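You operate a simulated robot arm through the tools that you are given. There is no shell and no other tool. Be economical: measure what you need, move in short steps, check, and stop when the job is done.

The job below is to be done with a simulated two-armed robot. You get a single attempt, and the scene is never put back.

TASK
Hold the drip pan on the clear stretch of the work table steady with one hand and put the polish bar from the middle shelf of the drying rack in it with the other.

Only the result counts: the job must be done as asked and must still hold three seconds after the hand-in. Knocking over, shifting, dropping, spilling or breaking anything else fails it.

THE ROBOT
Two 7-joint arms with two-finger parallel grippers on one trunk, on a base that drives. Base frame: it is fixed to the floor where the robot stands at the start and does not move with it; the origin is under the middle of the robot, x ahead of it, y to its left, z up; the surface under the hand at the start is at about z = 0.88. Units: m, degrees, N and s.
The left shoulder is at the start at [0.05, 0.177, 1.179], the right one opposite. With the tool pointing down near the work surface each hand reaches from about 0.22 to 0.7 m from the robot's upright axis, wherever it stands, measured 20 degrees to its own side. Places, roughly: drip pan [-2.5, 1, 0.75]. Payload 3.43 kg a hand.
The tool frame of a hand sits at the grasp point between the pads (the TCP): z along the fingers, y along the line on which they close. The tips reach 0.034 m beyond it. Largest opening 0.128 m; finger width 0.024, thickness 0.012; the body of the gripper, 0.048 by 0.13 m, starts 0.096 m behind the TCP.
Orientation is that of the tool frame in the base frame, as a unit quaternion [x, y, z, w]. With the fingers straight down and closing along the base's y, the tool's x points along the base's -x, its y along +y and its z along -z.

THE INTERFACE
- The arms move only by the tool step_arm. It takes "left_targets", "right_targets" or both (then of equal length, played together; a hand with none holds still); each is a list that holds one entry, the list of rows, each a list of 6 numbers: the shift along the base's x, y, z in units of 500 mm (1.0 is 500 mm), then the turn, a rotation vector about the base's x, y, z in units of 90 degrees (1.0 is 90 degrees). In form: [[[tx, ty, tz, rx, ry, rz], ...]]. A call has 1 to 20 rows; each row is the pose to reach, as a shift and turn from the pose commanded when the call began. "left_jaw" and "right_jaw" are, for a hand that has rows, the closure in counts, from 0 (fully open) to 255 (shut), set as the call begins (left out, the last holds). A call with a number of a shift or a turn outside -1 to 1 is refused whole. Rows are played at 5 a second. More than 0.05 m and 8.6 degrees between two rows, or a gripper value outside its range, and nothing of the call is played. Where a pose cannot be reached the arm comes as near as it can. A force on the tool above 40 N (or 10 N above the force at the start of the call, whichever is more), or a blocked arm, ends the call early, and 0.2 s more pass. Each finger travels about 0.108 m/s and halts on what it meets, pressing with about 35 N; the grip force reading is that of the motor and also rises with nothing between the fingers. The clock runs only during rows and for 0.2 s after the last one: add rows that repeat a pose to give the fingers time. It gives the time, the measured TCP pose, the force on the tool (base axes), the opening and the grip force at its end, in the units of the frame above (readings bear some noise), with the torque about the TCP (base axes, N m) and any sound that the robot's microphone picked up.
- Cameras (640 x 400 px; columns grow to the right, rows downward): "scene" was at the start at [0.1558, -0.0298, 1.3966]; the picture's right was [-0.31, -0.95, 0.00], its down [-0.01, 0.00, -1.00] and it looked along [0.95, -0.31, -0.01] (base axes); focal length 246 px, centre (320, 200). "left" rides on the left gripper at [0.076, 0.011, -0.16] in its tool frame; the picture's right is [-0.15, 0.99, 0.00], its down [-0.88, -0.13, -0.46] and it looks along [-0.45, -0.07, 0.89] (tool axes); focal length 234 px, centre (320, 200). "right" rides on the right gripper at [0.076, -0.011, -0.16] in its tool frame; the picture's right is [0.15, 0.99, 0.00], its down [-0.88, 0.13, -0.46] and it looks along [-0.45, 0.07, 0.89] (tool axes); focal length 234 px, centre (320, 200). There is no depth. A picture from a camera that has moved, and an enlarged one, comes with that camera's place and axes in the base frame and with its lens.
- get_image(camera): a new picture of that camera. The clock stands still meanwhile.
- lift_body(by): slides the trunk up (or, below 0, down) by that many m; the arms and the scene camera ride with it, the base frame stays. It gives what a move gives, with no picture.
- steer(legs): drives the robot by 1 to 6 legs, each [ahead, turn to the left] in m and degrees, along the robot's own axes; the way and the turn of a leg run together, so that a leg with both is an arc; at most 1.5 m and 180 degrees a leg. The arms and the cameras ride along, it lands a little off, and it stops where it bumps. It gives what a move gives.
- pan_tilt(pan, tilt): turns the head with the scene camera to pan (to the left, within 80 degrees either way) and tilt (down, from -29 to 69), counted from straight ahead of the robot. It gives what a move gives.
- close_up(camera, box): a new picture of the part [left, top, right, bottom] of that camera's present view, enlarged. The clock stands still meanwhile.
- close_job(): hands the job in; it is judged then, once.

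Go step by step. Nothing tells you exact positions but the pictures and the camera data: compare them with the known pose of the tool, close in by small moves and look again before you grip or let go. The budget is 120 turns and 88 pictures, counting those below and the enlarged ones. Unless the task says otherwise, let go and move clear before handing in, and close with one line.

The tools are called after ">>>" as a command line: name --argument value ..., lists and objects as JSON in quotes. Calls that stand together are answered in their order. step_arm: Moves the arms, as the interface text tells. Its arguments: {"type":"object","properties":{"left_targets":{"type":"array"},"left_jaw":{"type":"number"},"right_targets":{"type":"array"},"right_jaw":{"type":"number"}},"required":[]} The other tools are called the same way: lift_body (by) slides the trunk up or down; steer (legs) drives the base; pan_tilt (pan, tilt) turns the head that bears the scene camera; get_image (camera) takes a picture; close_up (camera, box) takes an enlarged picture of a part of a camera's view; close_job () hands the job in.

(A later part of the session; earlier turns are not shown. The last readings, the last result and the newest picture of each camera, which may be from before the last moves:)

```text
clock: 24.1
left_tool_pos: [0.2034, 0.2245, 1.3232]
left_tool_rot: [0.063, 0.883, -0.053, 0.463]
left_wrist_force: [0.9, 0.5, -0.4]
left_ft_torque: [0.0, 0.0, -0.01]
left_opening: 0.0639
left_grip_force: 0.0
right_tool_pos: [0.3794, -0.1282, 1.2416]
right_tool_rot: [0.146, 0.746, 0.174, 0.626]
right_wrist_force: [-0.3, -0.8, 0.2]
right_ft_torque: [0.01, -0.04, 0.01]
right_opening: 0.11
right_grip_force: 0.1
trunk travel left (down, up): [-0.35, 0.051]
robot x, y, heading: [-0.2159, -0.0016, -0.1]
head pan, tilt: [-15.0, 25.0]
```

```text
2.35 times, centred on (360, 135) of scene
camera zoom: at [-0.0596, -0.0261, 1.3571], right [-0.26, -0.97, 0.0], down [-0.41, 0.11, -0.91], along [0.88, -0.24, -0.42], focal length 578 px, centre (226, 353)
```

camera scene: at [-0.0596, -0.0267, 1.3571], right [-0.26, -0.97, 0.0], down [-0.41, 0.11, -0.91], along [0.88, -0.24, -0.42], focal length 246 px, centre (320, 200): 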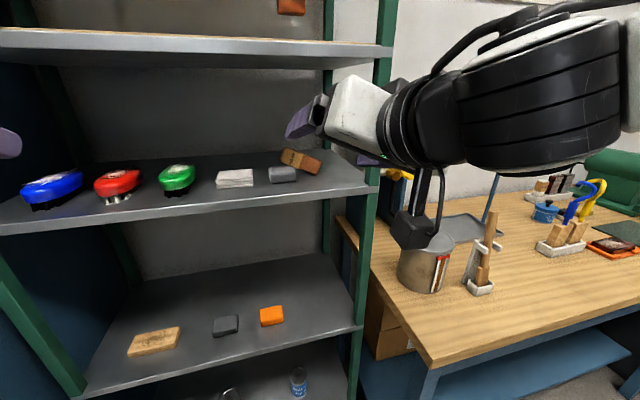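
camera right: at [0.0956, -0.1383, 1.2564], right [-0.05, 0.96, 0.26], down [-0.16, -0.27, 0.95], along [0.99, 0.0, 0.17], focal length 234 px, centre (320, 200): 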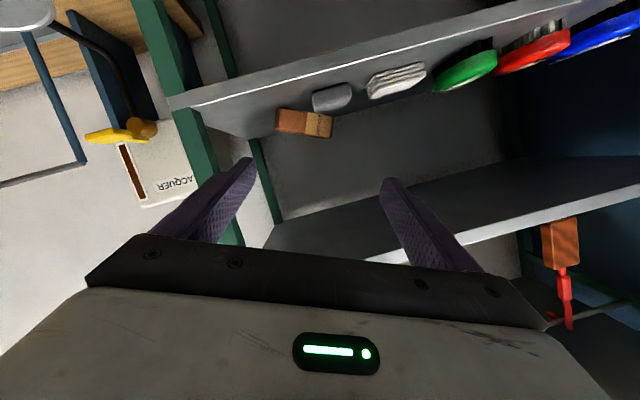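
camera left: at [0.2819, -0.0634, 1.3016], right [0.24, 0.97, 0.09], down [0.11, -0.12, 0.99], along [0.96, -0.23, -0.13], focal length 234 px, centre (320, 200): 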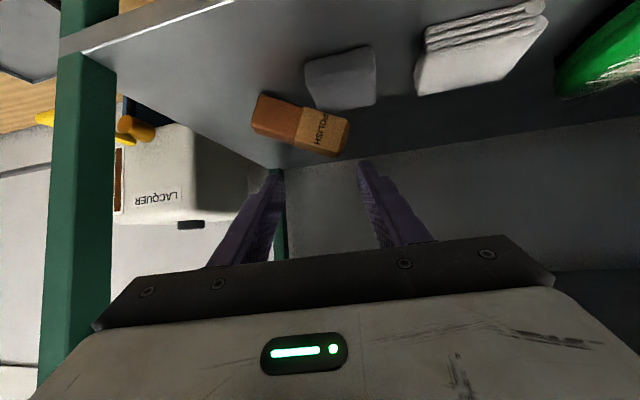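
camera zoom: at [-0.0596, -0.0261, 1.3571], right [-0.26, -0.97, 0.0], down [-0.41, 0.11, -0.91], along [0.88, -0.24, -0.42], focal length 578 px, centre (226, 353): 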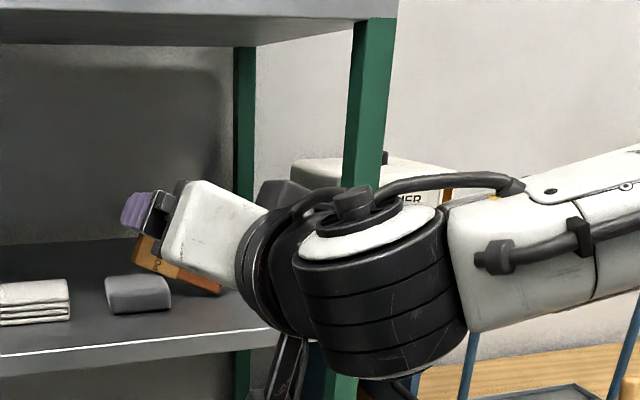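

This clean view confirms the bar centre at about (0.517, -0.131, 1.193), tilted about 22°. I'll ease the roll by 4° and advance above the grasp line, straddling the bar's ends.

>>> step_arm --right_targets '[[[0.05, -0.01, -0.006, -0.044, 0, 0], [0.11, -0.016, -0.013, -0.044, 0, 0], [0.17, -0.024, -0.021, -0.044, 0, 0], [0.21, -0.028, -0.026, -0.044, 0, 0], [0.245, -0.032, -0.031, -0.044, 0, 0], [0.245, -0.032, -0.031, -0.044, 0, 0]]]'

>>> close_up --camera "right" --box '[160, 60, 440, 240]'

>>> close_up --camera "scene" --box '[240, 50, 480, 220]'

```text
clock: 25.4
left_tool_pos: [0.2045, 0.2248, 1.3239]
left_tool_rot: [0.064, 0.883, -0.053, 0.462]
left_wrist_force: [-0.4, -1.2, 1.0]
left_ft_torque: [-0.01, 0.02, 0.01]
left_opening: 0.0636
left_grip_force: 0.1
right_tool_pos: [0.5014, -0.1479, 1.2243]
right_tool_rot: [0.123, 0.751, 0.148, 0.631]
right_wrist_force: [0.2, 0.7, 0.9]
right_ft_torque: [0.03, -0.01, -0.01]
right_opening: 0.1101
right_grip_force: 0.0
trunk travel left (down, up): [-0.35, 0.051]
robot x, y, heading: [-0.2179, 0.0016, -0.1]
head pan, tilt: [-15.0, 25.0]
```

```text
2.22 times, centred on (300, 150) of right
camera zoom: at [0.3321, -0.1401, 1.1773], right [-0.03, 0.97, 0.24], down [-0.3, -0.24, 0.93], along [0.95, -0.05, 0.29], focal length 520 px, centre (364, 311)
```

zoom: 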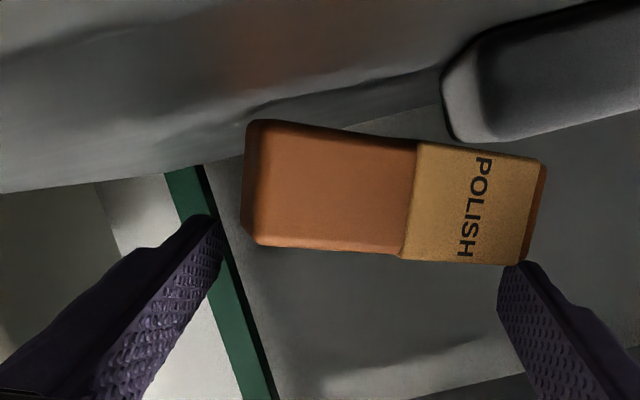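

```text
2.35 times, centred on (360, 135) of scene
camera zoom: at [-0.0595, -0.0261, 1.3571], right [-0.26, -0.97, 0.0], down [-0.41, 0.11, -0.91], along [0.88, -0.24, -0.42], focal length 578 px, centre (226, 353)
```

zoom: 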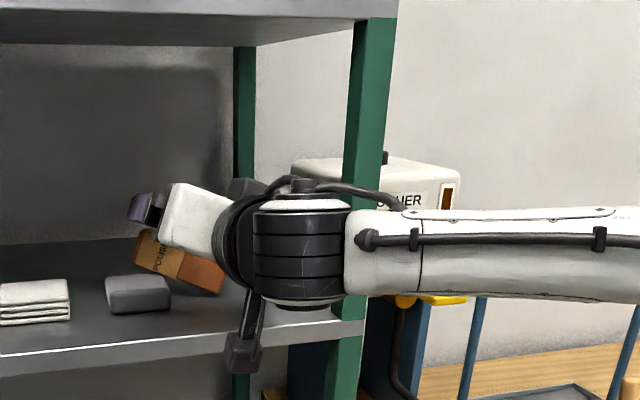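

Both cameras agree on the bar centre, and the fingers straddle it about 2 cm above the grasp line. I'll shift slightly left and lower onto it, then check.

>>> step_arm --right_targets '[[[0, 0.01, 0.003, 0, 0, 0], [0, 0.015, -0.01, 0, 0, 0], [0, 0.02, -0.024, 0, 0, 0], [0, 0.024, -0.036, 0, 0, 0]]]'

>>> close_up --camera "right" --box '[160, 60, 440, 240]'

>>> close_up --camera "scene" --box '[270, 110, 350, 190]'

```text
clock: 26.4
left_tool_pos: [0.2023, 0.2253, 1.3231]
left_tool_rot: [0.064, 0.883, -0.053, 0.462]
left_wrist_force: [0.5, -0.7, 0.1]
left_ft_torque: [0.02, -0.02, -0.01]
left_opening: 0.0637
left_grip_force: 0.0
right_tool_pos: [0.4941, -0.1438, 1.2084]
right_tool_rot: [0.124, 0.752, 0.148, 0.631]
right_wrist_force: [0.3, 0.2, 0.9]
right_ft_torque: [-0.02, 0.0, -0.03]
right_opening: 0.1102
right_grip_force: 0.3
right hand out of reach, approached as far as the arm can: row 1, 2, 3, 4
trunk travel left (down, up): [-0.35, 0.051]
robot x, y, heading: [-0.2185, 0.0004, -0.2]
head pan, tilt: [-15.0, 25.0]
```

```text
2.22 times, centred on (300, 150) of right
camera zoom: at [0.325, -0.1364, 1.1601], right [-0.03, 0.97, 0.24], down [-0.3, -0.24, 0.92], along [0.95, -0.05, 0.29], focal length 520 px, centre (364, 311)
```

zoom: 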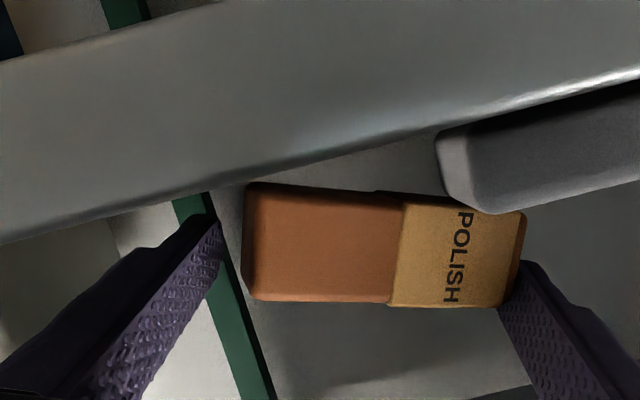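

```text
5.00 times, centred on (310, 150) of scene
camera zoom: at [-0.0593, -0.0261, 1.3571], right [-0.26, -0.97, 0.0], down [-0.41, 0.11, -0.91], along [0.87, -0.24, -0.42], focal length 1228 px, centre (370, 450)
```

zoom: 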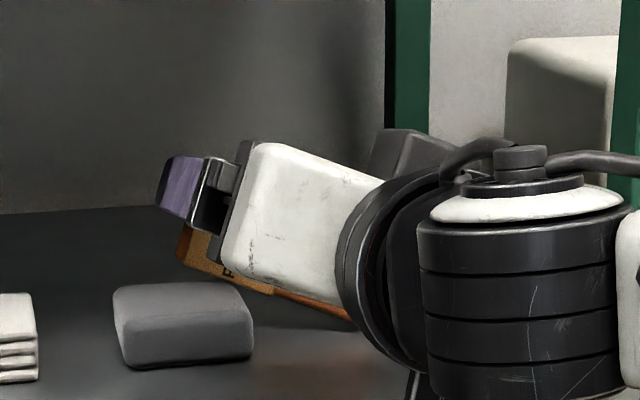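

The right arm is again at the edge of its reach, so I won't grip from here. I'll back the hand out, drive the base 9 cm forward, and come in again with reach to spare.

>>> step_arm --right_targets '[[[0, -0.006, 0.015, 0, 0, 0], [0, -0.014, 0.035, 0, 0, 0], [-0.06, -0.014, 0.04, 0, 0, 0], [-0.13, -0.014, 0.05, 0, 0, 0], [-0.2, -0.014, 0.06, 0, 0, 0], [-0.28, -0.014, 0.07, 0, 0, 0], [-0.36, -0.014, 0.08, 0, 0, 0], [-0.44, -0.014, 0.08, 0, 0, 0]]]'

>>> steer --legs '[[0.09, 0]]'

>>> get_image --camera "right"

>>> get_image --camera "scene"

```text
clock: 28.2
left_tool_pos: [0.2021, 0.2245, 1.3245]
left_tool_rot: [0.065, 0.882, -0.054, 0.463]
left_wrist_force: [-0.2, 0.4, 0.5]
left_ft_torque: [-0.02, 0.02, -0.02]
left_opening: 0.0638
left_grip_force: 0.1
right_tool_pos: [0.2762, -0.1522, 1.2469]
right_tool_rot: [0.125, 0.751, 0.147, 0.632]
right_wrist_force: [-0.5, 0.2, 0.6]
right_ft_torque: [0.03, -0.01, -0.02]
right_opening: 0.1101
right_grip_force: 0.3
trunk travel left (down, up): [-0.35, 0.051]
robot x, y, heading: [-0.2206, -0.001, 0.1]
head pan, tilt: [-15.0, 25.0]
```

```text
clock: 29.4
left_tool_pos: [0.2921, 0.2249, 1.3223]
left_tool_rot: [0.064, 0.883, -0.053, 0.463]
left_wrist_force: [0.3, -0.3, 0.4]
left_ft_torque: [0.0, -0.02, -0.07]
left_opening: 0.0636
left_grip_force: 0.1
right_tool_pos: [0.3665, -0.1523, 1.2469]
right_tool_rot: [0.125, 0.751, 0.147, 0.631]
right_wrist_force: [1.0, 0.9, -0.5]
right_ft_torque: [0.02, -0.01, 0.01]
right_opening: 0.1101
right_grip_force: 0.1
trunk travel left (down, up): [-0.35, 0.051]
robot x, y, heading: [-0.1314, 0.0034, -0.1]
head pan, tilt: [-15.0, 25.0]
```

```text
46 pictures are left
camera right: at [0.1958, -0.145, 1.199], right [-0.02, 0.97, 0.24], down [-0.3, -0.24, 0.93], along [0.95, -0.05, 0.29], focal length 234 px, centre (320, 200)
```

right: 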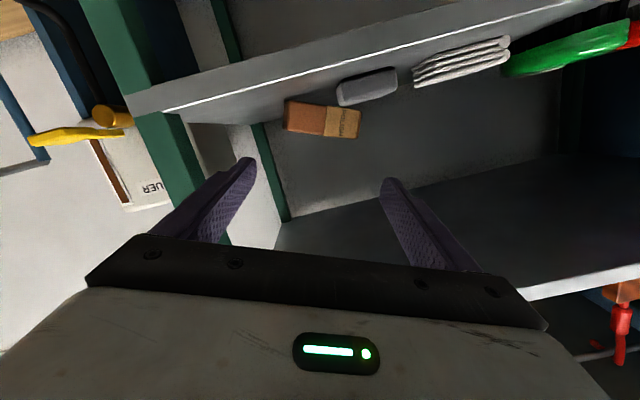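

```text
45 pictures are left
camera scene: at [0.0291, -0.0266, 1.3569], right [-0.26, -0.97, 0.0], down [-0.41, 0.11, -0.91], along [0.87, -0.24, -0.42], focal length 246 px, centre (320, 200)
```

scene: 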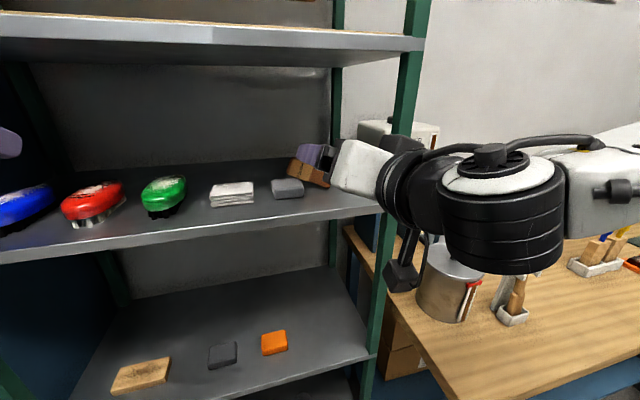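

The bar hasn't moved. I'll approach again to the point just above the grasp.

>>> step_arm --right_targets '[[[0.07, 0.004, -0.01, 0, 0, 0], [0.14, 0.008, -0.02, 0, 0, 0], [0.21, 0.013, -0.03, 0, 0, 0], [0.273, 0.017, -0.042, 0, 0, 0], [0.273, 0.017, -0.042, 0, 0, 0]]]'

```text
clock: 30.6
left_tool_pos: [0.2905, 0.2242, 1.3246]
left_tool_rot: [0.064, 0.882, -0.053, 0.463]
left_wrist_force: [0.2, 0.8, 0.4]
left_ft_torque: [-0.05, 0.03, -0.03]
left_opening: 0.064
left_grip_force: 0.0
right_tool_pos: [0.5015, -0.1447, 1.2265]
right_tool_rot: [0.124, 0.751, 0.147, 0.631]
right_wrist_force: [0.0, -0.4, -0.9]
right_ft_torque: [-0.01, 0.0, -0.02]
right_opening: 0.11
right_grip_force: 0.0
trunk travel left (down, up): [-0.35, 0.051]
robot x, y, heading: [-0.1285, -0.001, -0.5]
head pan, tilt: [-15.0, 25.0]
```

That was reached cleanly. Now I'll lower onto the grasp line.

>>> step_arm --right_targets '[[[0.001, 0.012, -0.005, 0, 0, 0], [0.002, 0.015, -0.02, 0, 0, 0], [0.003, 0.019, -0.04, 0, 0, 0], [0.003, 0.019, -0.04, 0, 0, 0]]]'

>>> close_up --camera "right" --box '[160, 60, 440, 240]'

>>> close_up --camera "scene" --box '[250, 120, 370, 220]'

```text
clock: 31.6
left_tool_pos: [0.2909, 0.2245, 1.3235]
left_tool_rot: [0.064, 0.882, -0.053, 0.463]
left_wrist_force: [-0.3, -0.5, -0.1]
left_ft_torque: [-0.03, 0.02, -0.02]
left_opening: 0.0638
left_grip_force: 0.1
right_tool_pos: [0.5035, -0.1341, 1.2061]
right_tool_rot: [0.124, 0.751, 0.147, 0.631]
right_wrist_force: [-0.5, -0.1, -1.2]
right_ft_torque: [0.01, -0.02, 0.0]
right_opening: 0.1101
right_grip_force: 0.1
trunk travel left (down, up): [-0.35, 0.051]
robot x, y, heading: [-0.1321, 0.0048, -0.3]
head pan, tilt: [-15.0, 25.0]
```

```text
2.22 times, centred on (300, 150) of right
camera zoom: at [0.3329, -0.1269, 1.1589], right [-0.02, 0.97, 0.24], down [-0.3, -0.24, 0.93], along [0.95, -0.05, 0.29], focal length 520 px, centre (364, 311)
```

zoom: 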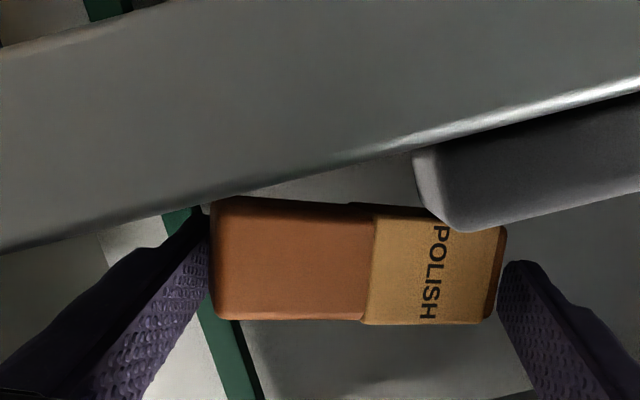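

```text
4.00 times, centred on (310, 170) of scene
camera zoom: at [0.0281, -0.0266, 1.3571], right [-0.26, -0.97, 0.0], down [-0.41, 0.11, -0.91], along [0.87, -0.24, -0.42], focal length 982 px, centre (360, 320)
```

zoom: 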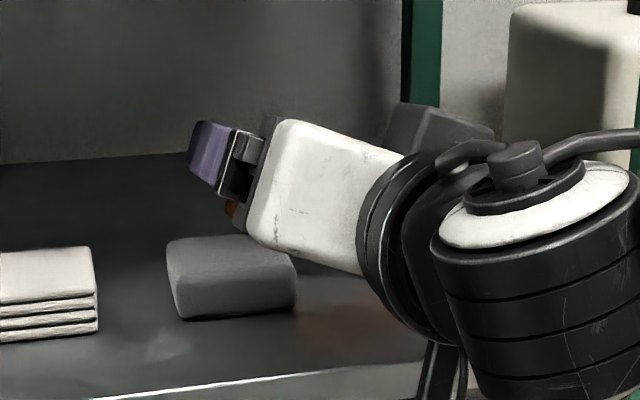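

The bar's two ends sit just inside the fingertips and are well centred. I'll close moderately, stopping short of the bar's length if it slips.

>>> step_arm --right_targets '[[[0, 0, 0, 0, 0, 0], [0, 0, 0, 0, 0, 0], [0, 0, 0, 0, 0, 0], [0, 0, 0, 0, 0, 0]]]' --right_jaw 90

>>> close_up --camera "right" --box '[160, 60, 440, 240]'

```text
clock: 32.5
left_tool_pos: [0.291, 0.2233, 1.3241]
left_tool_rot: [0.065, 0.883, -0.054, 0.462]
left_wrist_force: [0.8, -0.3, -0.1]
left_ft_torque: [0.0, 0.02, 0.02]
left_opening: 0.0635
left_grip_force: 0.1
right_tool_pos: [0.5025, -0.1349, 1.2066]
right_tool_rot: [0.124, 0.751, 0.147, 0.631]
right_wrist_force: [0.7, -0.4, 0.6]
right_ft_torque: [0.0, 0.02, 0.0]
right_opening: 0.0984
right_grip_force: 34.8
trunk travel left (down, up): [-0.35, 0.051]
robot x, y, heading: [-0.1337, 0.0015, -0.3]
head pan, tilt: [-15.0, 25.0]
```

```text
2.22 times, centred on (300, 150) of right
camera zoom: at [0.333, -0.127, 1.1587], right [-0.02, 0.97, 0.24], down [-0.3, -0.24, 0.93], along [0.95, -0.05, 0.29], focal length 520 px, centre (364, 311)
```

zoom: 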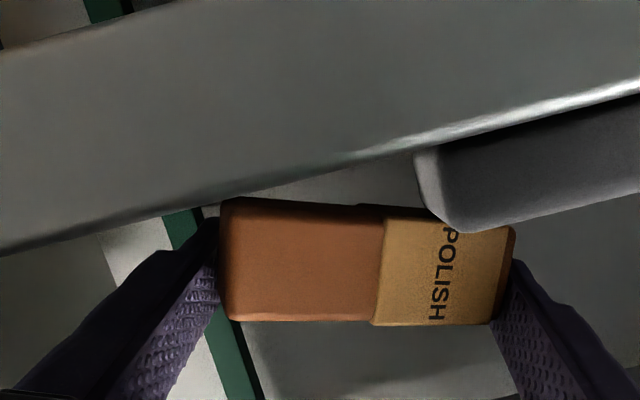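

The bar is held by its ends at an opening of 0.098 with full grip force. I'll lift it a little, away from the block, and check.

>>> step_arm --right_targets '[[[0, -0.006, 0.016, 0, 0, 0], [0, -0.012, 0.04, 0, 0, 0], [0, -0.015, 0.07, 0, 0, 0], [0, -0.018, 0.1, 0, 0, 0]]]'

>>> get_image --camera "right"

>>> close_up --camera "scene" --box '[200, 80, 400, 240]'

```text
clock: 33.5
left_tool_pos: [0.2913, 0.2241, 1.3238]
left_tool_rot: [0.064, 0.882, -0.053, 0.463]
left_wrist_force: [0.3, -0.4, 0.7]
left_ft_torque: [0.03, -0.01, 0.0]
left_opening: 0.0636
left_grip_force: 0.0
right_tool_pos: [0.5026, -0.1432, 1.2575]
right_tool_rot: [0.124, 0.751, 0.148, 0.631]
right_wrist_force: [-0.5, 0.1, -1.4]
right_ft_torque: [0.0, -0.03, -0.02]
right_opening: 0.098
right_grip_force: 35.0
trunk travel left (down, up): [-0.35, 0.051]
robot x, y, heading: [-0.1305, 0.0016, -0.1]
head pan, tilt: [-15.0, 25.0]
```

```text
41 pictures are left
camera right: at [0.3334, -0.1357, 1.2093], right [-0.02, 0.97, 0.24], down [-0.3, -0.24, 0.93], along [0.95, -0.05, 0.29], focal length 234 px, centre (320, 200)
```

right: 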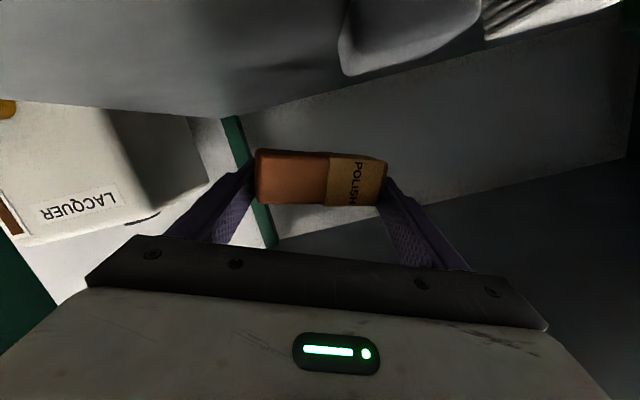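

```text
2.50 times, centred on (300, 160) of scene
camera zoom: at [0.0282, -0.0266, 1.3571], right [-0.26, -0.97, 0.0], down [-0.41, 0.11, -0.91], along [0.87, -0.24, -0.42], focal length 614 px, centre (370, 300)
```

zoom: 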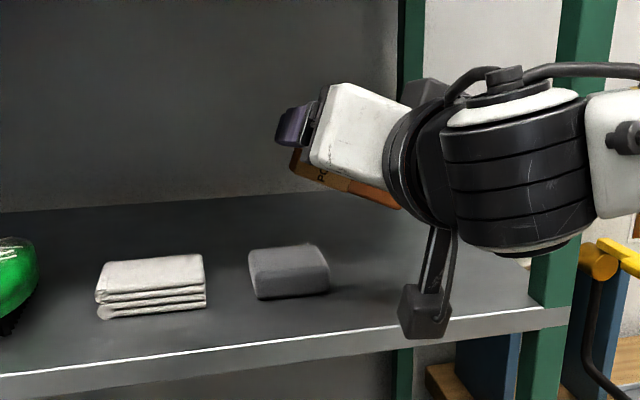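

The bar is off the shelf, and the block and everything else are untouched. I'll draw the hand straight out and back the base off the rack.

>>> step_arm --right_targets '[[[-0.06, 0, 0, 0, 0, 0], [-0.12, 0, 0, 0, 0, 0], [-0.18, 0, 0, 0, 0, 0], [-0.24, 0, 0.02, 0, 0, 0], [-0.3, 0, 0.04, 0, 0, 0]]]'

>>> steer --legs '[[-0.25, 0]]'

>>> pan_tilt --pan 80 --tilt 25

>>> get_image --camera "scene"

```text
clock: 34.8
left_tool_pos: [0.2904, 0.224, 1.3239]
left_tool_rot: [0.063, 0.882, -0.052, 0.463]
left_wrist_force: [0.1, 0.3, -0.6]
left_ft_torque: [0.02, 0.02, -0.01]
left_opening: 0.0637
left_grip_force: 0.1
right_tool_pos: [0.352, -0.1443, 1.2772]
right_tool_rot: [0.125, 0.751, 0.146, 0.632]
right_wrist_force: [-0.5, -0.1, -1.5]
right_ft_torque: [-0.02, -0.01, 0.02]
right_opening: 0.098
right_grip_force: 35.2
trunk travel left (down, up): [-0.35, 0.051]
robot x, y, heading: [-0.1287, 0.0028, -0.2]
head pan, tilt: [-15.0, 25.0]
```

```text
clock: 36.6
left_tool_pos: [0.0436, 0.2245, 1.324]
left_tool_rot: [0.066, 0.882, -0.055, 0.463]
left_wrist_force: [0.1, -0.7, 0.6]
left_ft_torque: [0.0, -0.01, 0.0]
left_opening: 0.0635
left_grip_force: 0.0
right_tool_pos: [0.1033, -0.1447, 1.2772]
right_tool_rot: [0.125, 0.751, 0.145, 0.632]
right_wrist_force: [0.0, -0.8, -0.5]
right_ft_torque: [-0.02, 0.0, 0.0]
right_opening: 0.0982
right_grip_force: 35.4
trunk travel left (down, up): [-0.35, 0.051]
robot x, y, heading: [-0.38, -0.0013, -0.5]
head pan, tilt: [-15.0, 25.0]
```

```text
clock: 38.3
left_tool_pos: [0.0444, 0.2233, 1.3235]
left_tool_rot: [0.067, 0.882, -0.055, 0.463]
left_wrist_force: [0.2, -0.6, 0.1]
left_ft_torque: [-0.02, 0.03, 0.04]
left_opening: 0.0637
left_grip_force: 0.1
right_tool_pos: [0.105, -0.1439, 1.2764]
right_tool_rot: [0.126, 0.751, 0.146, 0.631]
right_wrist_force: [0.6, 0.8, -1.0]
right_ft_torque: [0.02, -0.02, 0.03]
right_opening: 0.0981
right_grip_force: 34.6
trunk travel left (down, up): [-0.35, 0.051]
robot x, y, heading: [-0.3767, 0.0027, -0.5]
head pan, tilt: [80.0, 25.0]
```

```text
39 pictures are left
camera scene: at [-0.2923, 0.0892, 1.3571], right [0.98, -0.18, 0.0], down [-0.08, -0.42, -0.91], along [0.16, 0.89, -0.42], focal length 246 px, centre (320, 200)
```

scene: 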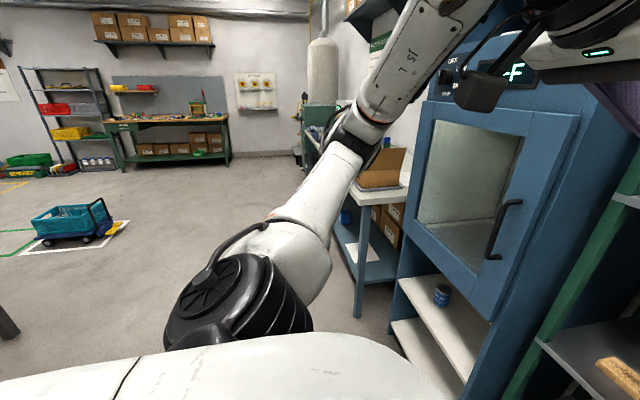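

The left side has open floor, with a blue cabinet well clear. I'll turn left in place in stages toward the far side and look there.

>>> steer --legs '[[0, 80]]'

>>> pan_tilt --pan 70 --tilt 15

>>> get_image --camera "scene"

```text
clock: 42.1
left_tool_pos: [-0.5313, 0.454, 1.3242]
left_tool_rot: [-0.523, 0.714, 0.259, 0.387]
left_wrist_force: [0.0, 0.4, -0.6]
left_ft_torque: [0.03, 0.04, 0.0]
left_opening: 0.0637
left_grip_force: 0.0
right_tool_pos: [-0.1581, 0.4557, 1.2759]
right_tool_rot: [-0.391, 0.653, 0.52, 0.387]
right_wrist_force: [0.9, -1.8, -1.3]
right_ft_torque: [-0.01, 0.0, 0.02]
right_opening: 0.098
right_grip_force: 35.2
trunk travel left (down, up): [-0.35, 0.051]
robot x, y, heading: [-0.3791, -0.0007, 80.6]
head pan, tilt: [80.0, 25.0]
```

```text
clock: 42.9
left_tool_pos: [-0.5306, 0.4539, 1.3239]
left_tool_rot: [-0.522, 0.715, 0.258, 0.387]
left_wrist_force: [-0.4, 0.4, -0.4]
left_ft_torque: [-0.01, 0.0, 0.0]
left_opening: 0.0638
left_grip_force: 0.0
right_tool_pos: [-0.1578, 0.4554, 1.2759]
right_tool_rot: [-0.391, 0.654, 0.52, 0.386]
right_wrist_force: [0.3, -0.6, -1.5]
right_ft_torque: [0.0, -0.03, 0.01]
right_opening: 0.0982
right_grip_force: 35.3
trunk travel left (down, up): [-0.35, 0.051]
robot x, y, heading: [-0.3778, 0.0019, 80.5]
head pan, tilt: [70.0, 15.0]
```

```text
38 pictures are left
camera scene: at [-0.4486, 0.1145, 1.3732], right [0.49, 0.87, 0.0], down [0.23, -0.13, -0.97], along [-0.84, 0.48, -0.26], focal length 246 px, centre (320, 200)
```

scene: 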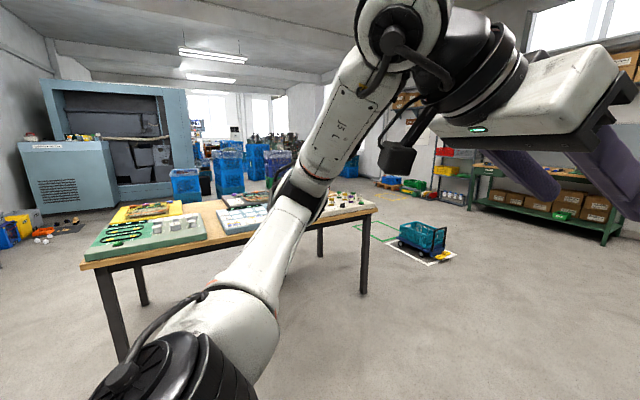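

The work table is ahead, with its near edge at about x=-1.93, running from y=-0.35 to 1.5. I'll drive to stand in front of the pan's stated place, facing it.

>>> steer --legs '[[0, 49], [1.25, 0], [0, 50.5]]'

>>> pan_tilt --pan 0 --tilt 30

>>> get_image --camera "scene"

```text
clock: 53.8
left_tool_pos: [-1.6002, 0.7708, 1.3233]
left_tool_rot: [0.883, -0.062, -0.462, -0.052]
left_wrist_force: [0.5, -0.9, 0.1]
left_ft_torque: [-0.03, -0.03, 0.0]
left_opening: 0.0637
left_grip_force: 0.1
right_tool_pos: [-1.6653, 1.1388, 1.2757]
right_tool_rot: [0.752, -0.124, -0.63, 0.148]
right_wrist_force: [0.4, -0.8, -1.4]
right_ft_torque: [-0.04, -0.01, 0.04]
right_opening: 0.0978
right_grip_force: 35.2
trunk travel left (down, up): [-0.35, 0.051]
robot x, y, heading: [-1.1777, 0.9925, -179.7]
head pan, tilt: [70.0, 15.0]
```

```text
clock: 55.2
left_tool_pos: [-1.6017, 0.7716, 1.3234]
left_tool_rot: [0.883, -0.062, -0.463, -0.052]
left_wrist_force: [0.6, -0.2, -0.5]
left_ft_torque: [-0.02, 0.01, 0.02]
left_opening: 0.0636
left_grip_force: 0.1
right_tool_pos: [-1.6656, 1.1382, 1.2768]
right_tool_rot: [0.752, -0.123, -0.63, 0.149]
right_wrist_force: [0.4, -0.3, -2.2]
right_ft_torque: [0.02, 0.01, 0.02]
right_opening: 0.0979
right_grip_force: 35.2
trunk travel left (down, up): [-0.35, 0.051]
robot x, y, heading: [-1.1801, 0.9951, -180.0]
head pan, tilt: [0.0, 30.0]
```

```text
37 pictures are left
camera scene: at [-1.341, 0.9946, 1.3491], right [0.0, 1.0, 0.0], down [0.5, 0.0, -0.87], along [-0.87, 0.0, -0.5], focal length 246 px, centre (320, 200)
```

scene: 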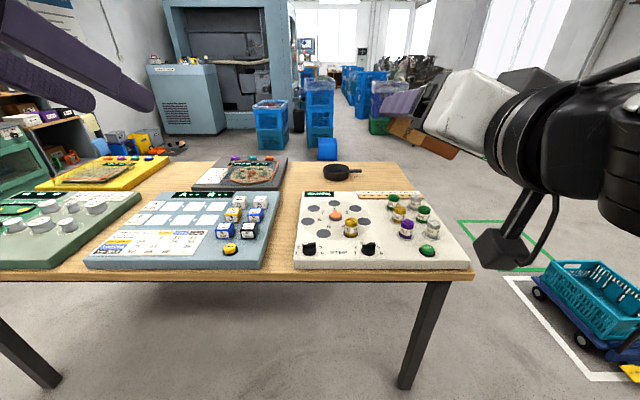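

A small black pan stands on the clear stretch at the table's far edge, around (-2.7, 1.11). I'll zoom in to identify it before driving around to that side.

>>> close_up --camera "scene" --box '[280, 120, 440, 220]'

>>> pan_tilt --pan -45 --tilt 25

>>> get_image --camera "scene"

```text
4.00 times, centred on (360, 170) of scene
camera zoom: at [-1.341, 0.9946, 1.3491], right [0.0, 1.0, 0.0], down [0.5, 0.0, -0.87], along [-0.87, 0.0, -0.5], focal length 982 px, centre (160, 320)
```

zoom: 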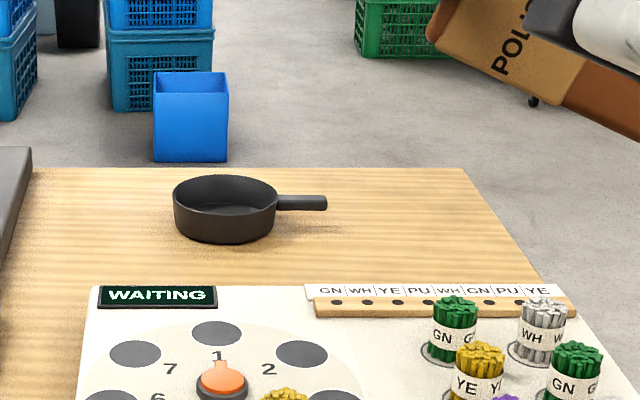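

```text
clock: 56.3
left_tool_pos: [-1.6012, 0.7723, 1.3244]
left_tool_rot: [0.883, -0.062, -0.463, -0.051]
left_wrist_force: [-0.2, -0.3, 0.0]
left_ft_torque: [-0.02, -0.04, -0.01]
left_opening: 0.0635
left_grip_force: 0.0
right_tool_pos: [-1.6662, 1.1384, 1.2764]
right_tool_rot: [0.752, -0.123, -0.63, 0.149]
right_wrist_force: [-0.9, -0.4, -1.1]
right_ft_torque: [-0.01, 0.01, -0.01]
right_opening: 0.0978
right_grip_force: 35.1
trunk travel left (down, up): [-0.35, 0.051]
robot x, y, heading: [-1.1823, 0.9967, -179.6]
head pan, tilt: [-45.0, 25.0]
```

```text
35 pictures are left
camera scene: at [-1.3159, 1.0598, 1.357], right [0.71, 0.71, 0.0], down [0.3, -0.3, -0.91], along [-0.64, 0.64, -0.42], focal length 246 px, centre (320, 200)
```

scene: 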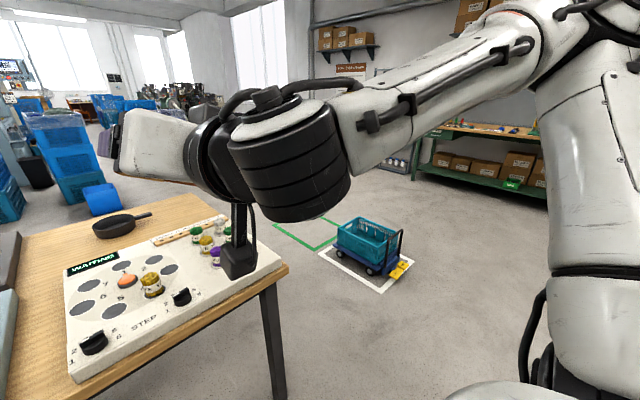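

The drip pan is a small black skillet about 0.16 m wide, centred near (-2.69, 1.09), with its handle toward +y. I'll drive around the table's right end to its far side, using the gap between table and cart.

>>> steer --legs '[[0, -84], [0.99, 0], [0, 84], [1.3, 0]]'

>>> pan_tilt --pan 40 --tilt 35

>>> get_image --camera "scene"

```text
clock: 74.8
left_tool_pos: [-3.0196, 1.7984, 1.3245]
left_tool_rot: [0.882, -0.072, -0.461, -0.057]
left_wrist_force: [-0.6, 0.2, -0.2]
left_ft_torque: [-0.02, 0.02, -0.01]
left_opening: 0.0636
left_grip_force: 0.1
right_tool_pos: [-3.0763, 2.1694, 1.2778]
right_tool_rot: [0.75, -0.132, -0.632, 0.14]
right_wrist_force: [-0.4, 0.9, -1.4]
right_ft_torque: [0.01, -0.01, 0.0]
right_opening: 0.0979
right_grip_force: 35.4
trunk travel left (down, up): [-0.35, 0.051]
robot x, y, heading: [-2.5933, 2.0157, 178.6]
head pan, tilt: [-45.0, 25.0]
```

```text
clock: 76.4
left_tool_pos: [-3.0198, 1.8002, 1.3234]
left_tool_rot: [0.882, -0.073, -0.461, -0.057]
left_wrist_force: [1.0, 0.1, -0.4]
left_ft_torque: [-0.03, -0.02, -0.03]
left_opening: 0.0639
left_grip_force: 0.2
right_tool_pos: [-3.0763, 2.1697, 1.2766]
right_tool_rot: [0.75, -0.132, -0.632, 0.142]
right_wrist_force: [0.4, 0.6, -1.6]
right_ft_torque: [0.0, -0.01, -0.02]
right_opening: 0.0979
right_grip_force: 34.8
trunk travel left (down, up): [-0.35, 0.051]
robot x, y, heading: [-2.595, 2.0146, 178.7]
head pan, tilt: [40.0, 35.0]
```

```text
34 pictures are left
camera scene: at [-2.7338, 1.9605, 1.3413], right [-0.63, 0.78, 0.0], down [0.45, 0.36, -0.82], along [-0.64, -0.51, -0.57], focal length 246 px, centre (320, 200)
```

scene: 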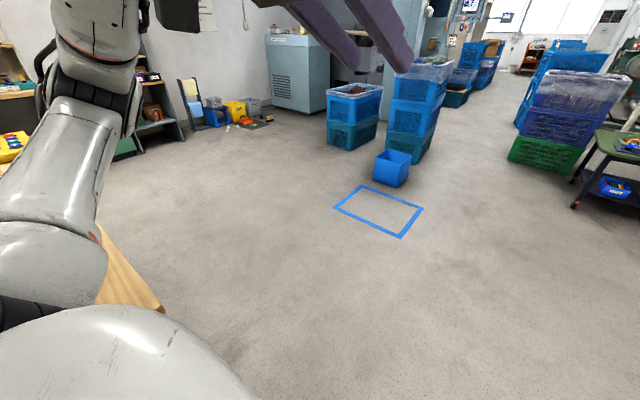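

The floor on the far side is clear. I'll continue around and face the table at about (-3.3, 1.2).

>>> steer --legs '[[0.72, 0], [0, 91.3], [0.8, 0], [0, 90]]'

>>> pan_tilt --pan 0 --tilt 45

>>> get_image --camera "scene"

```text
clock: 91.8
left_tool_pos: [-2.9055, 1.4446, 1.324]
left_tool_rot: [0.075, 0.882, -0.058, 0.462]
left_wrist_force: [-0.2, 0.0, -0.8]
left_ft_torque: [-0.01, 0.03, 0.0]
left_opening: 0.0636
left_grip_force: 0.0
right_tool_pos: [-2.8525, 1.0748, 1.2768]
right_tool_rot: [0.135, 0.75, 0.139, 0.633]
right_wrist_force: [-0.2, 0.6, -1.8]
right_ft_torque: [0.01, -0.02, -0.04]
right_opening: 0.0977
right_grip_force: 34.9
trunk travel left (down, up): [-0.35, 0.051]
robot x, y, heading: [-3.3318, 1.2325, -1.7]
head pan, tilt: [40.0, 35.0]
```

```text
clock: 92.9
left_tool_pos: [-2.9057, 1.4435, 1.3234]
left_tool_rot: [0.076, 0.882, -0.059, 0.462]
left_wrist_force: [0.4, -0.4, 0.0]
left_ft_torque: [-0.04, -0.02, 0.01]
left_opening: 0.0638
left_grip_force: 0.0
right_tool_pos: [-2.8521, 1.0762, 1.2762]
right_tool_rot: [0.136, 0.75, 0.139, 0.632]
right_wrist_force: [-0.5, -0.9, -1.4]
right_ft_torque: [-0.01, -0.01, 0.01]
right_opening: 0.0978
right_grip_force: 34.9
trunk travel left (down, up): [-0.35, 0.051]
robot x, y, heading: [-3.332, 1.2316, -1.7]
head pan, tilt: [0.0, 45.0]
```

```text
33 pictures are left
camera scene: at [-3.1809, 1.2255, 1.3265], right [-0.03, -1.0, 0.0], down [-0.71, 0.02, -0.71], along [0.71, -0.02, -0.71], focal length 246 px, centre (320, 200)
```

scene: 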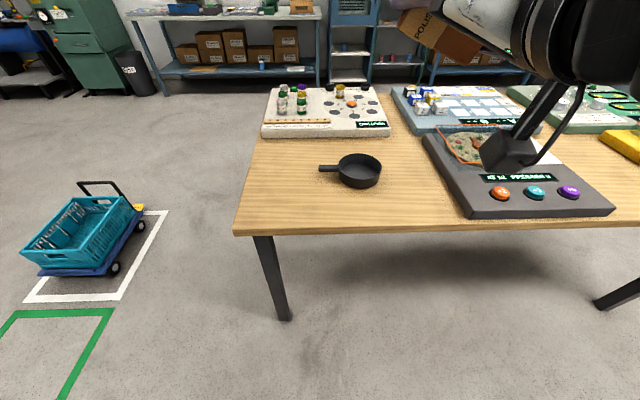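

The pan is now in plain view at about (-2.55, 1.08) on a tabletop near z=0.80, handle toward +y. I'll move 0.2 m closer, square up, and lower the trunk a little.

>>> steer --legs '[[0.2, 1.7]]'

>>> lift_body --by -0.1

>>> step_arm --right_targets '[[[0, 0, 0, -0.08, 0, 0], [0, 0, 0, -0.16, 0, 0], [0, 0, 0, -0.244, 0, 0], [0, 0, 0, -0.244, 0, 0]]]'

>>> get_image --camera "scene"

```text
clock: 94.5
left_tool_pos: [-2.7089, 1.4544, 1.3236]
left_tool_rot: [0.064, 0.883, -0.053, 0.463]
left_wrist_force: [0.0, 1.3, -0.1]
left_ft_torque: [-0.03, 0.02, 0.0]
left_opening: 0.0637
left_grip_force: 0.0
right_tool_pos: [-2.6461, 1.086, 1.2763]
right_tool_rot: [0.123, 0.752, 0.148, 0.631]
right_wrist_force: [-0.6, 0.3, -1.6]
right_ft_torque: [0.0, -0.01, 0.0]
right_opening: 0.0976
right_grip_force: 34.7
trunk travel left (down, up): [-0.35, 0.051]
robot x, y, heading: [-3.1285, 1.2321, 0.2]
head pan, tilt: [0.0, 45.0]
```

```text
clock: 95.8
left_tool_pos: [-2.7113, 1.4534, 1.2224]
left_tool_rot: [0.063, 0.883, -0.052, 0.463]
left_wrist_force: [-1.1, 0.3, 0.2]
left_ft_torque: [0.01, -0.02, 0.02]
left_opening: 0.0635
left_grip_force: 0.1
right_tool_pos: [-2.6474, 1.0853, 1.1771]
right_tool_rot: [0.123, 0.751, 0.148, 0.631]
right_wrist_force: [-0.9, -0.3, -0.8]
right_ft_torque: [-0.01, -0.03, -0.02]
right_opening: 0.0976
right_grip_force: 34.7
trunk travel left (down, up): [-0.25, 0.151]
robot x, y, heading: [-3.1281, 1.2306, -0.0]
head pan, tilt: [0.0, 45.0]
```

```text
clock: 96.8
left_tool_pos: [-2.7092, 1.4534, 1.224]
left_tool_rot: [0.064, 0.883, -0.052, 0.463]
left_wrist_force: [0.5, 0.3, -0.1]
left_ft_torque: [0.0, -0.03, -0.03]
left_opening: 0.0635
left_grip_force: 0.0
right_tool_pos: [-2.6472, 1.0853, 1.1755]
right_tool_rot: [0.0, 0.766, 0.002, 0.643]
right_wrist_force: [0.4, -0.1, -0.6]
right_ft_torque: [0.04, -0.03, -0.01]
right_opening: 0.0976
right_grip_force: 34.7
trunk travel left (down, up): [-0.25, 0.151]
robot x, y, heading: [-3.1294, 1.2295, -0.3]
head pan, tilt: [0.0, 45.0]
```

```text
32 pictures are left
camera scene: at [-2.9796, 1.2264, 1.2265], right [0.0, -1.0, 0.0], down [-0.71, 0.0, -0.71], along [0.71, 0.0, -0.71], focal length 246 px, centre (320, 200)
```

scene: 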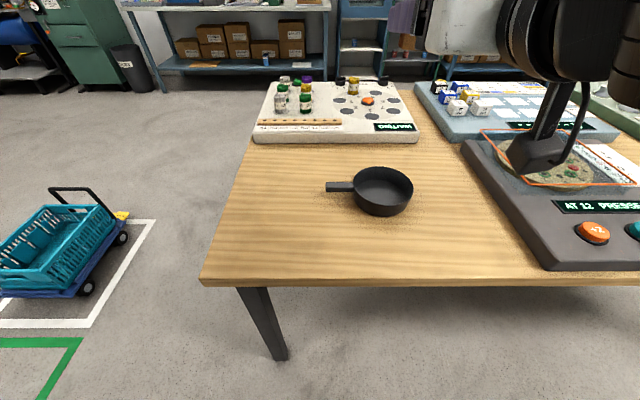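

The pan's rim centre works out at (-2.58, 1.09, 0.866), about 0.135 m across, so it's too small for fingers spread over the bar's ends. I'll set the bar down on the clear wood in front of the pan and regrip it across its width. First I'll turn the right hand to point down.

>>> step_arm --right_targets '[[[-0.012, 0.003, -0.01, 0, 0.089, 0], [-0.025, 0.006, -0.02, 0, 0.178, 0], [-0.038, 0.009, -0.04, 0, 0.267, 0], [-0.05, 0.012, -0.06, 0, 0.356, 0], [-0.063, 0.015, -0.08, 0, 0.444, 0], [-0.075, 0.018, -0.1, 0, 0.533, 0], [-0.088, 0.021, -0.12, 0, 0.622, 0], [-0.1, 0.024, -0.15, 0, 0.711, 0], [-0.113, 0.027, -0.18, 0, 0.8, 0], [-0.126, 0.03, -0.21, 0, 0.889, 0], [-0.126, 0.03, -0.24, 0, 0.889, 0]]]'

>>> get_image --camera "scene"

>>> get_image --camera "right"

```text
clock: 99.2
left_tool_pos: [-2.7093, 1.4542, 1.2236]
left_tool_rot: [0.064, 0.883, -0.052, 0.462]
left_wrist_force: [-0.6, 0.1, -0.5]
left_ft_torque: [-0.01, 0.0, 0.02]
left_opening: 0.0637
left_grip_force: 0.0
right_tool_pos: [-2.7148, 1.0903, 1.0597]
right_tool_rot: [0.003, 1.0, 0.0, -0.001]
right_wrist_force: [-0.3, -0.5, -1.2]
right_ft_torque: [0.03, -0.04, 0.0]
right_opening: 0.0974
right_grip_force: 34.8
right hand out of reach, approached as far as the arm can: row 9, 10, 11
trunk travel left (down, up): [-0.25, 0.151]
robot x, y, heading: [-3.1303, 1.2262, 0.1]
head pan, tilt: [0.0, 45.0]
```

```text
31 pictures are left
camera scene: at [-2.98, 1.2265, 1.2265], right [0.0, -1.0, 0.0], down [-0.71, 0.0, -0.71], along [0.71, 0.0, -0.71], focal length 246 px, centre (320, 200)
```

scene: 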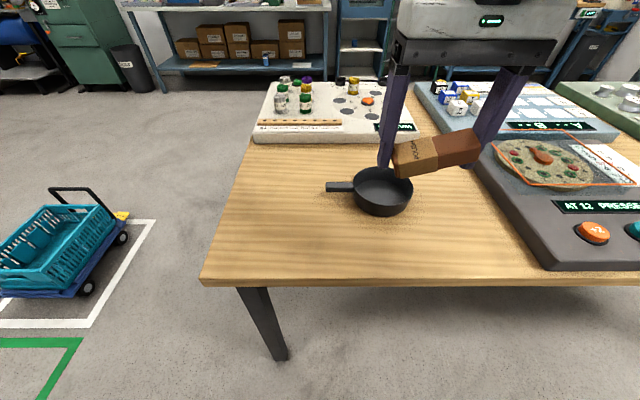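

```text
30 pictures are left
camera right: at [-2.7903, 1.0797, 1.2195], right [-0.14, 0.99, 0.0], down [0.88, 0.13, 0.45], along [0.45, 0.07, -0.89], focal length 234 px, centre (320, 200)
```

right: 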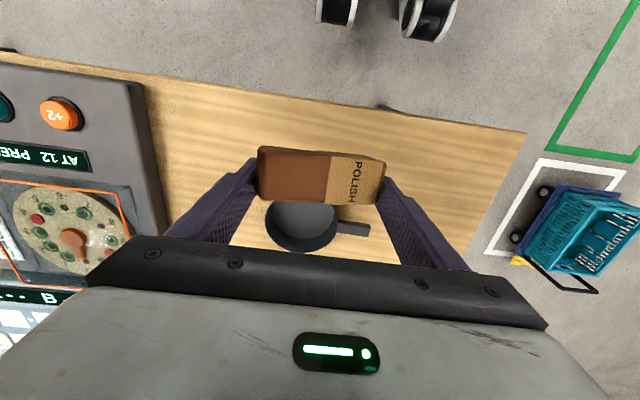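

The bar is held level enough over the clear wood in front of the pan. I'll lower it to just above the table.

>>> step_arm --right_targets '[[[0.01, 0.0, -0.07, 0, 0, 0], [0.02, 0.0, -0.14, 0, 0, 0], [0.03, 0.0, -0.21, 0, 0, 0], [0.03, 0.0, -0.28, 0, 0, 0], [0.03, 0.0, -0.33, 0, 0, 0], [0.03, 0, -0.36, 0, 0, 0]]]'

>>> get_image --camera "scene"

```text
clock: 100.6
left_tool_pos: [-2.7091, 1.4529, 1.2235]
left_tool_rot: [0.064, 0.883, -0.052, 0.463]
left_wrist_force: [-1.5, -0.6, 0.5]
left_ft_torque: [0.02, -0.01, -0.01]
left_opening: 0.0637
left_grip_force: 0.1
right_tool_pos: [-2.6978, 1.0926, 0.8802]
right_tool_rot: [0.002, 1.0, 0.001, 0.0]
right_wrist_force: [0.0, -0.1, -1.4]
right_ft_torque: [0.0, -0.02, 0.03]
right_opening: 0.0978
right_grip_force: 34.8
trunk travel left (down, up): [-0.25, 0.151]
robot x, y, heading: [-3.1314, 1.2297, -0.0]
head pan, tilt: [0.0, 45.0]
```

```text
29 pictures are left
camera scene: at [-2.9796, 1.2264, 1.2265], right [0.0, -1.0, 0.0], down [-0.71, 0.0, -0.71], along [0.71, 0.0, -0.71], focal length 246 px, centre (320, 200)
```

scene: 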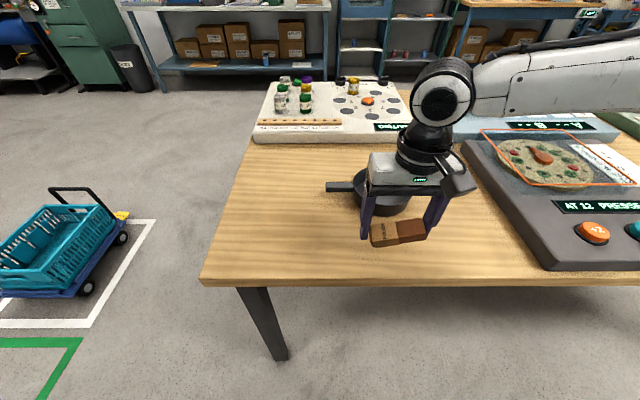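

There are about 4 cm to go. I'll lower in small steps and watch the force.

>>> step_arm --right_targets '[[[0, 0, -0.02, 0, 0, 0], [0, 0, -0.04, 0, 0, 0], [0, 0, -0.05, 0, 0, 0]]]'

>>> close_up --camera "scene" --box '[320, 170, 480, 290]'

```text
clock: 101.4
left_tool_pos: [-2.7088, 1.4547, 1.2222]
left_tool_rot: [0.064, 0.883, -0.052, 0.462]
left_wrist_force: [0.0, -0.8, -0.1]
left_ft_torque: [-0.03, 0.04, 0.04]
left_opening: 0.0637
left_grip_force: 0.0
right_tool_pos: [-2.7007, 1.0896, 0.8538]
right_tool_rot: [0.003, 1.0, 0.002, 0.0]
right_wrist_force: [-0.9, -0.6, -1.7]
right_ft_torque: [-0.01, 0.02, -0.01]
right_opening: 0.0974
right_grip_force: 34.8
trunk travel left (down, up): [-0.25, 0.151]
robot x, y, heading: [-3.1282, 1.2307, -0.1]
head pan, tilt: [0.0, 45.0]
```

```text
3.33 times, centred on (400, 230) of scene
camera zoom: at [-2.9797, 1.2265, 1.2265], right [0.0, -1.0, 0.0], down [-0.71, 0.0, -0.71], along [0.71, 0.0, -0.71], focal length 819 px, centre (53, 100)
```

zoom: 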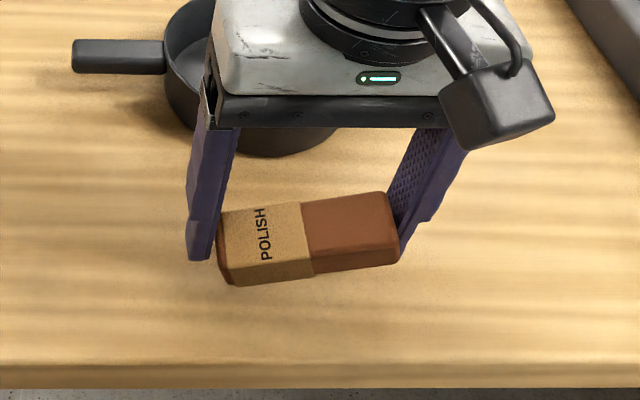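

>>> step_arm --right_targets '[[[0, 0, -0.01, 0, 0, 0], [0, 0, -0.02, 0, 0, 0]]]'

>>> step_arm --right_targets '[[[0, 0, -0.006, 0, 0, 0], [0, 0, -0.012, 0, 0, 0]]]'

>>> close_up --camera "scene" --box '[320, 170, 480, 290]'

```text
clock: 102.0
left_tool_pos: [-2.7107, 1.454, 1.2229]
left_tool_rot: [0.064, 0.882, -0.052, 0.463]
left_wrist_force: [-0.3, -0.3, -0.5]
left_ft_torque: [0.02, -0.01, 0.0]
left_opening: 0.0637
left_grip_force: 0.1
right_tool_pos: [-2.7023, 1.0875, 0.8455]
right_tool_rot: [0.003, 1.0, 0.002, 0.001]
right_wrist_force: [-1.0, 0.4, -2.9]
right_ft_torque: [0.02, -0.01, 0.01]
right_opening: 0.0976
right_grip_force: 35.0
right hand out of reach, approached as far as the arm can: row 1, 2
trunk travel left (down, up): [-0.25, 0.151]
robot x, y, heading: [-3.1319, 1.2284, -0.2]
head pan, tilt: [0.0, 45.0]
```

```text
clock: 102.6
left_tool_pos: [-2.7099, 1.453, 1.2234]
left_tool_rot: [0.064, 0.883, -0.052, 0.462]
left_wrist_force: [0.1, 0.8, 0.1]
left_ft_torque: [-0.01, 0.01, 0.02]
left_opening: 0.0637
left_grip_force: 0.1
right_tool_pos: [-2.7013, 1.0838, 0.8407]
right_tool_rot: [0.002, 1.0, 0.002, 0.001]
right_wrist_force: [0.4, 0.3, -2.1]
right_ft_torque: [0.01, -0.03, 0.0]
right_opening: 0.0974
right_grip_force: 35.0
trunk travel left (down, up): [-0.25, 0.151]
robot x, y, heading: [-3.1322, 1.2265, -0.2]
head pan, tilt: [0.0, 45.0]
```

```text
3.33 times, centred on (400, 230) of scene
camera zoom: at [-2.9797, 1.2265, 1.2265], right [0.0, -1.0, 0.0], down [-0.71, 0.0, -0.71], along [0.71, 0.0, -0.71], focal length 819 px, centre (53, 100)
```

zoom: 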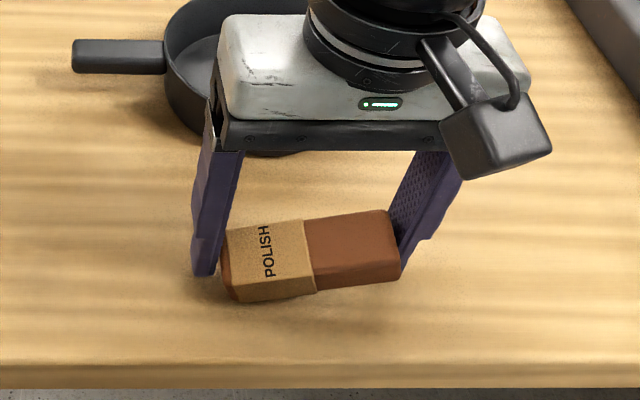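

The arm is near a limit here, so I'll lower the rest of the way with the trunk.

>>> lift_body --by -0.012

>>> lift_body --by -0.008

>>> close_up --camera "scene" --box '[320, 170, 480, 290]'

```text
clock: 103.4
left_tool_pos: [-2.7112, 1.4528, 1.2111]
left_tool_rot: [0.065, 0.883, -0.053, 0.463]
left_wrist_force: [-0.6, 0.2, 0.7]
left_ft_torque: [0.01, -0.04, 0.02]
left_opening: 0.0638
left_grip_force: 0.0
right_tool_pos: [-2.7008, 1.0847, 0.8336]
right_tool_rot: [0.002, 1.0, 0.002, 0.005]
right_wrist_force: [-5.4, -1.8, 11.8]
right_ft_torque: [-0.21, 0.41, -0.17]
right_opening: 0.0977
right_grip_force: 34.6
trunk travel left (down, up): [-0.239, 0.162]
robot x, y, heading: [-3.1317, 1.2257, -0.2]
head pan, tilt: [0.0, 45.0]
stopped: the force on the tool passed its limit at 42 N (the readings are from after the stop); the commanded pose is now the measured one
```

```text
clock: 103.8
left_tool_pos: [-2.7105, 1.454, 1.2084]
left_tool_rot: [0.065, 0.883, -0.053, 0.462]
left_wrist_force: [-0.3, 0.7, -0.8]
left_ft_torque: [0.01, 0.03, -0.01]
left_opening: 0.0637
left_grip_force: 0.1
right_tool_pos: [-2.7017, 1.0853, 0.8335]
right_tool_rot: [0.003, 1.0, 0.003, 0.006]
right_wrist_force: [-8.5, -0.9, 15.2]
right_ft_torque: [-0.35, 0.55, -0.33]
right_opening: 0.0979
right_grip_force: 35.4
trunk travel left (down, up): [-0.235, 0.166]
robot x, y, heading: [-3.1299, 1.2316, -0.1]
head pan, tilt: [0.0, 45.0]
stopped: the force on the tool passed its limit at 48 N (the readings are from after the stop); the commanded pose is now the measured one
```

```text
3.33 times, centred on (400, 230) of scene
camera zoom: at [-2.9811, 1.2264, 1.2112], right [0.0, -1.0, 0.0], down [-0.71, 0.0, -0.71], along [0.71, 0.0, -0.71], focal length 819 px, centre (53, 100)
```

zoom: 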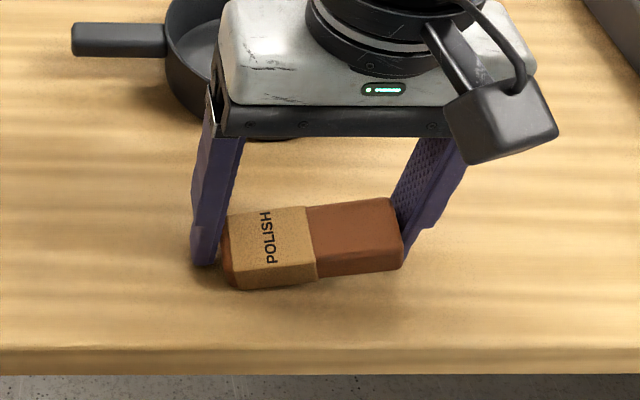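

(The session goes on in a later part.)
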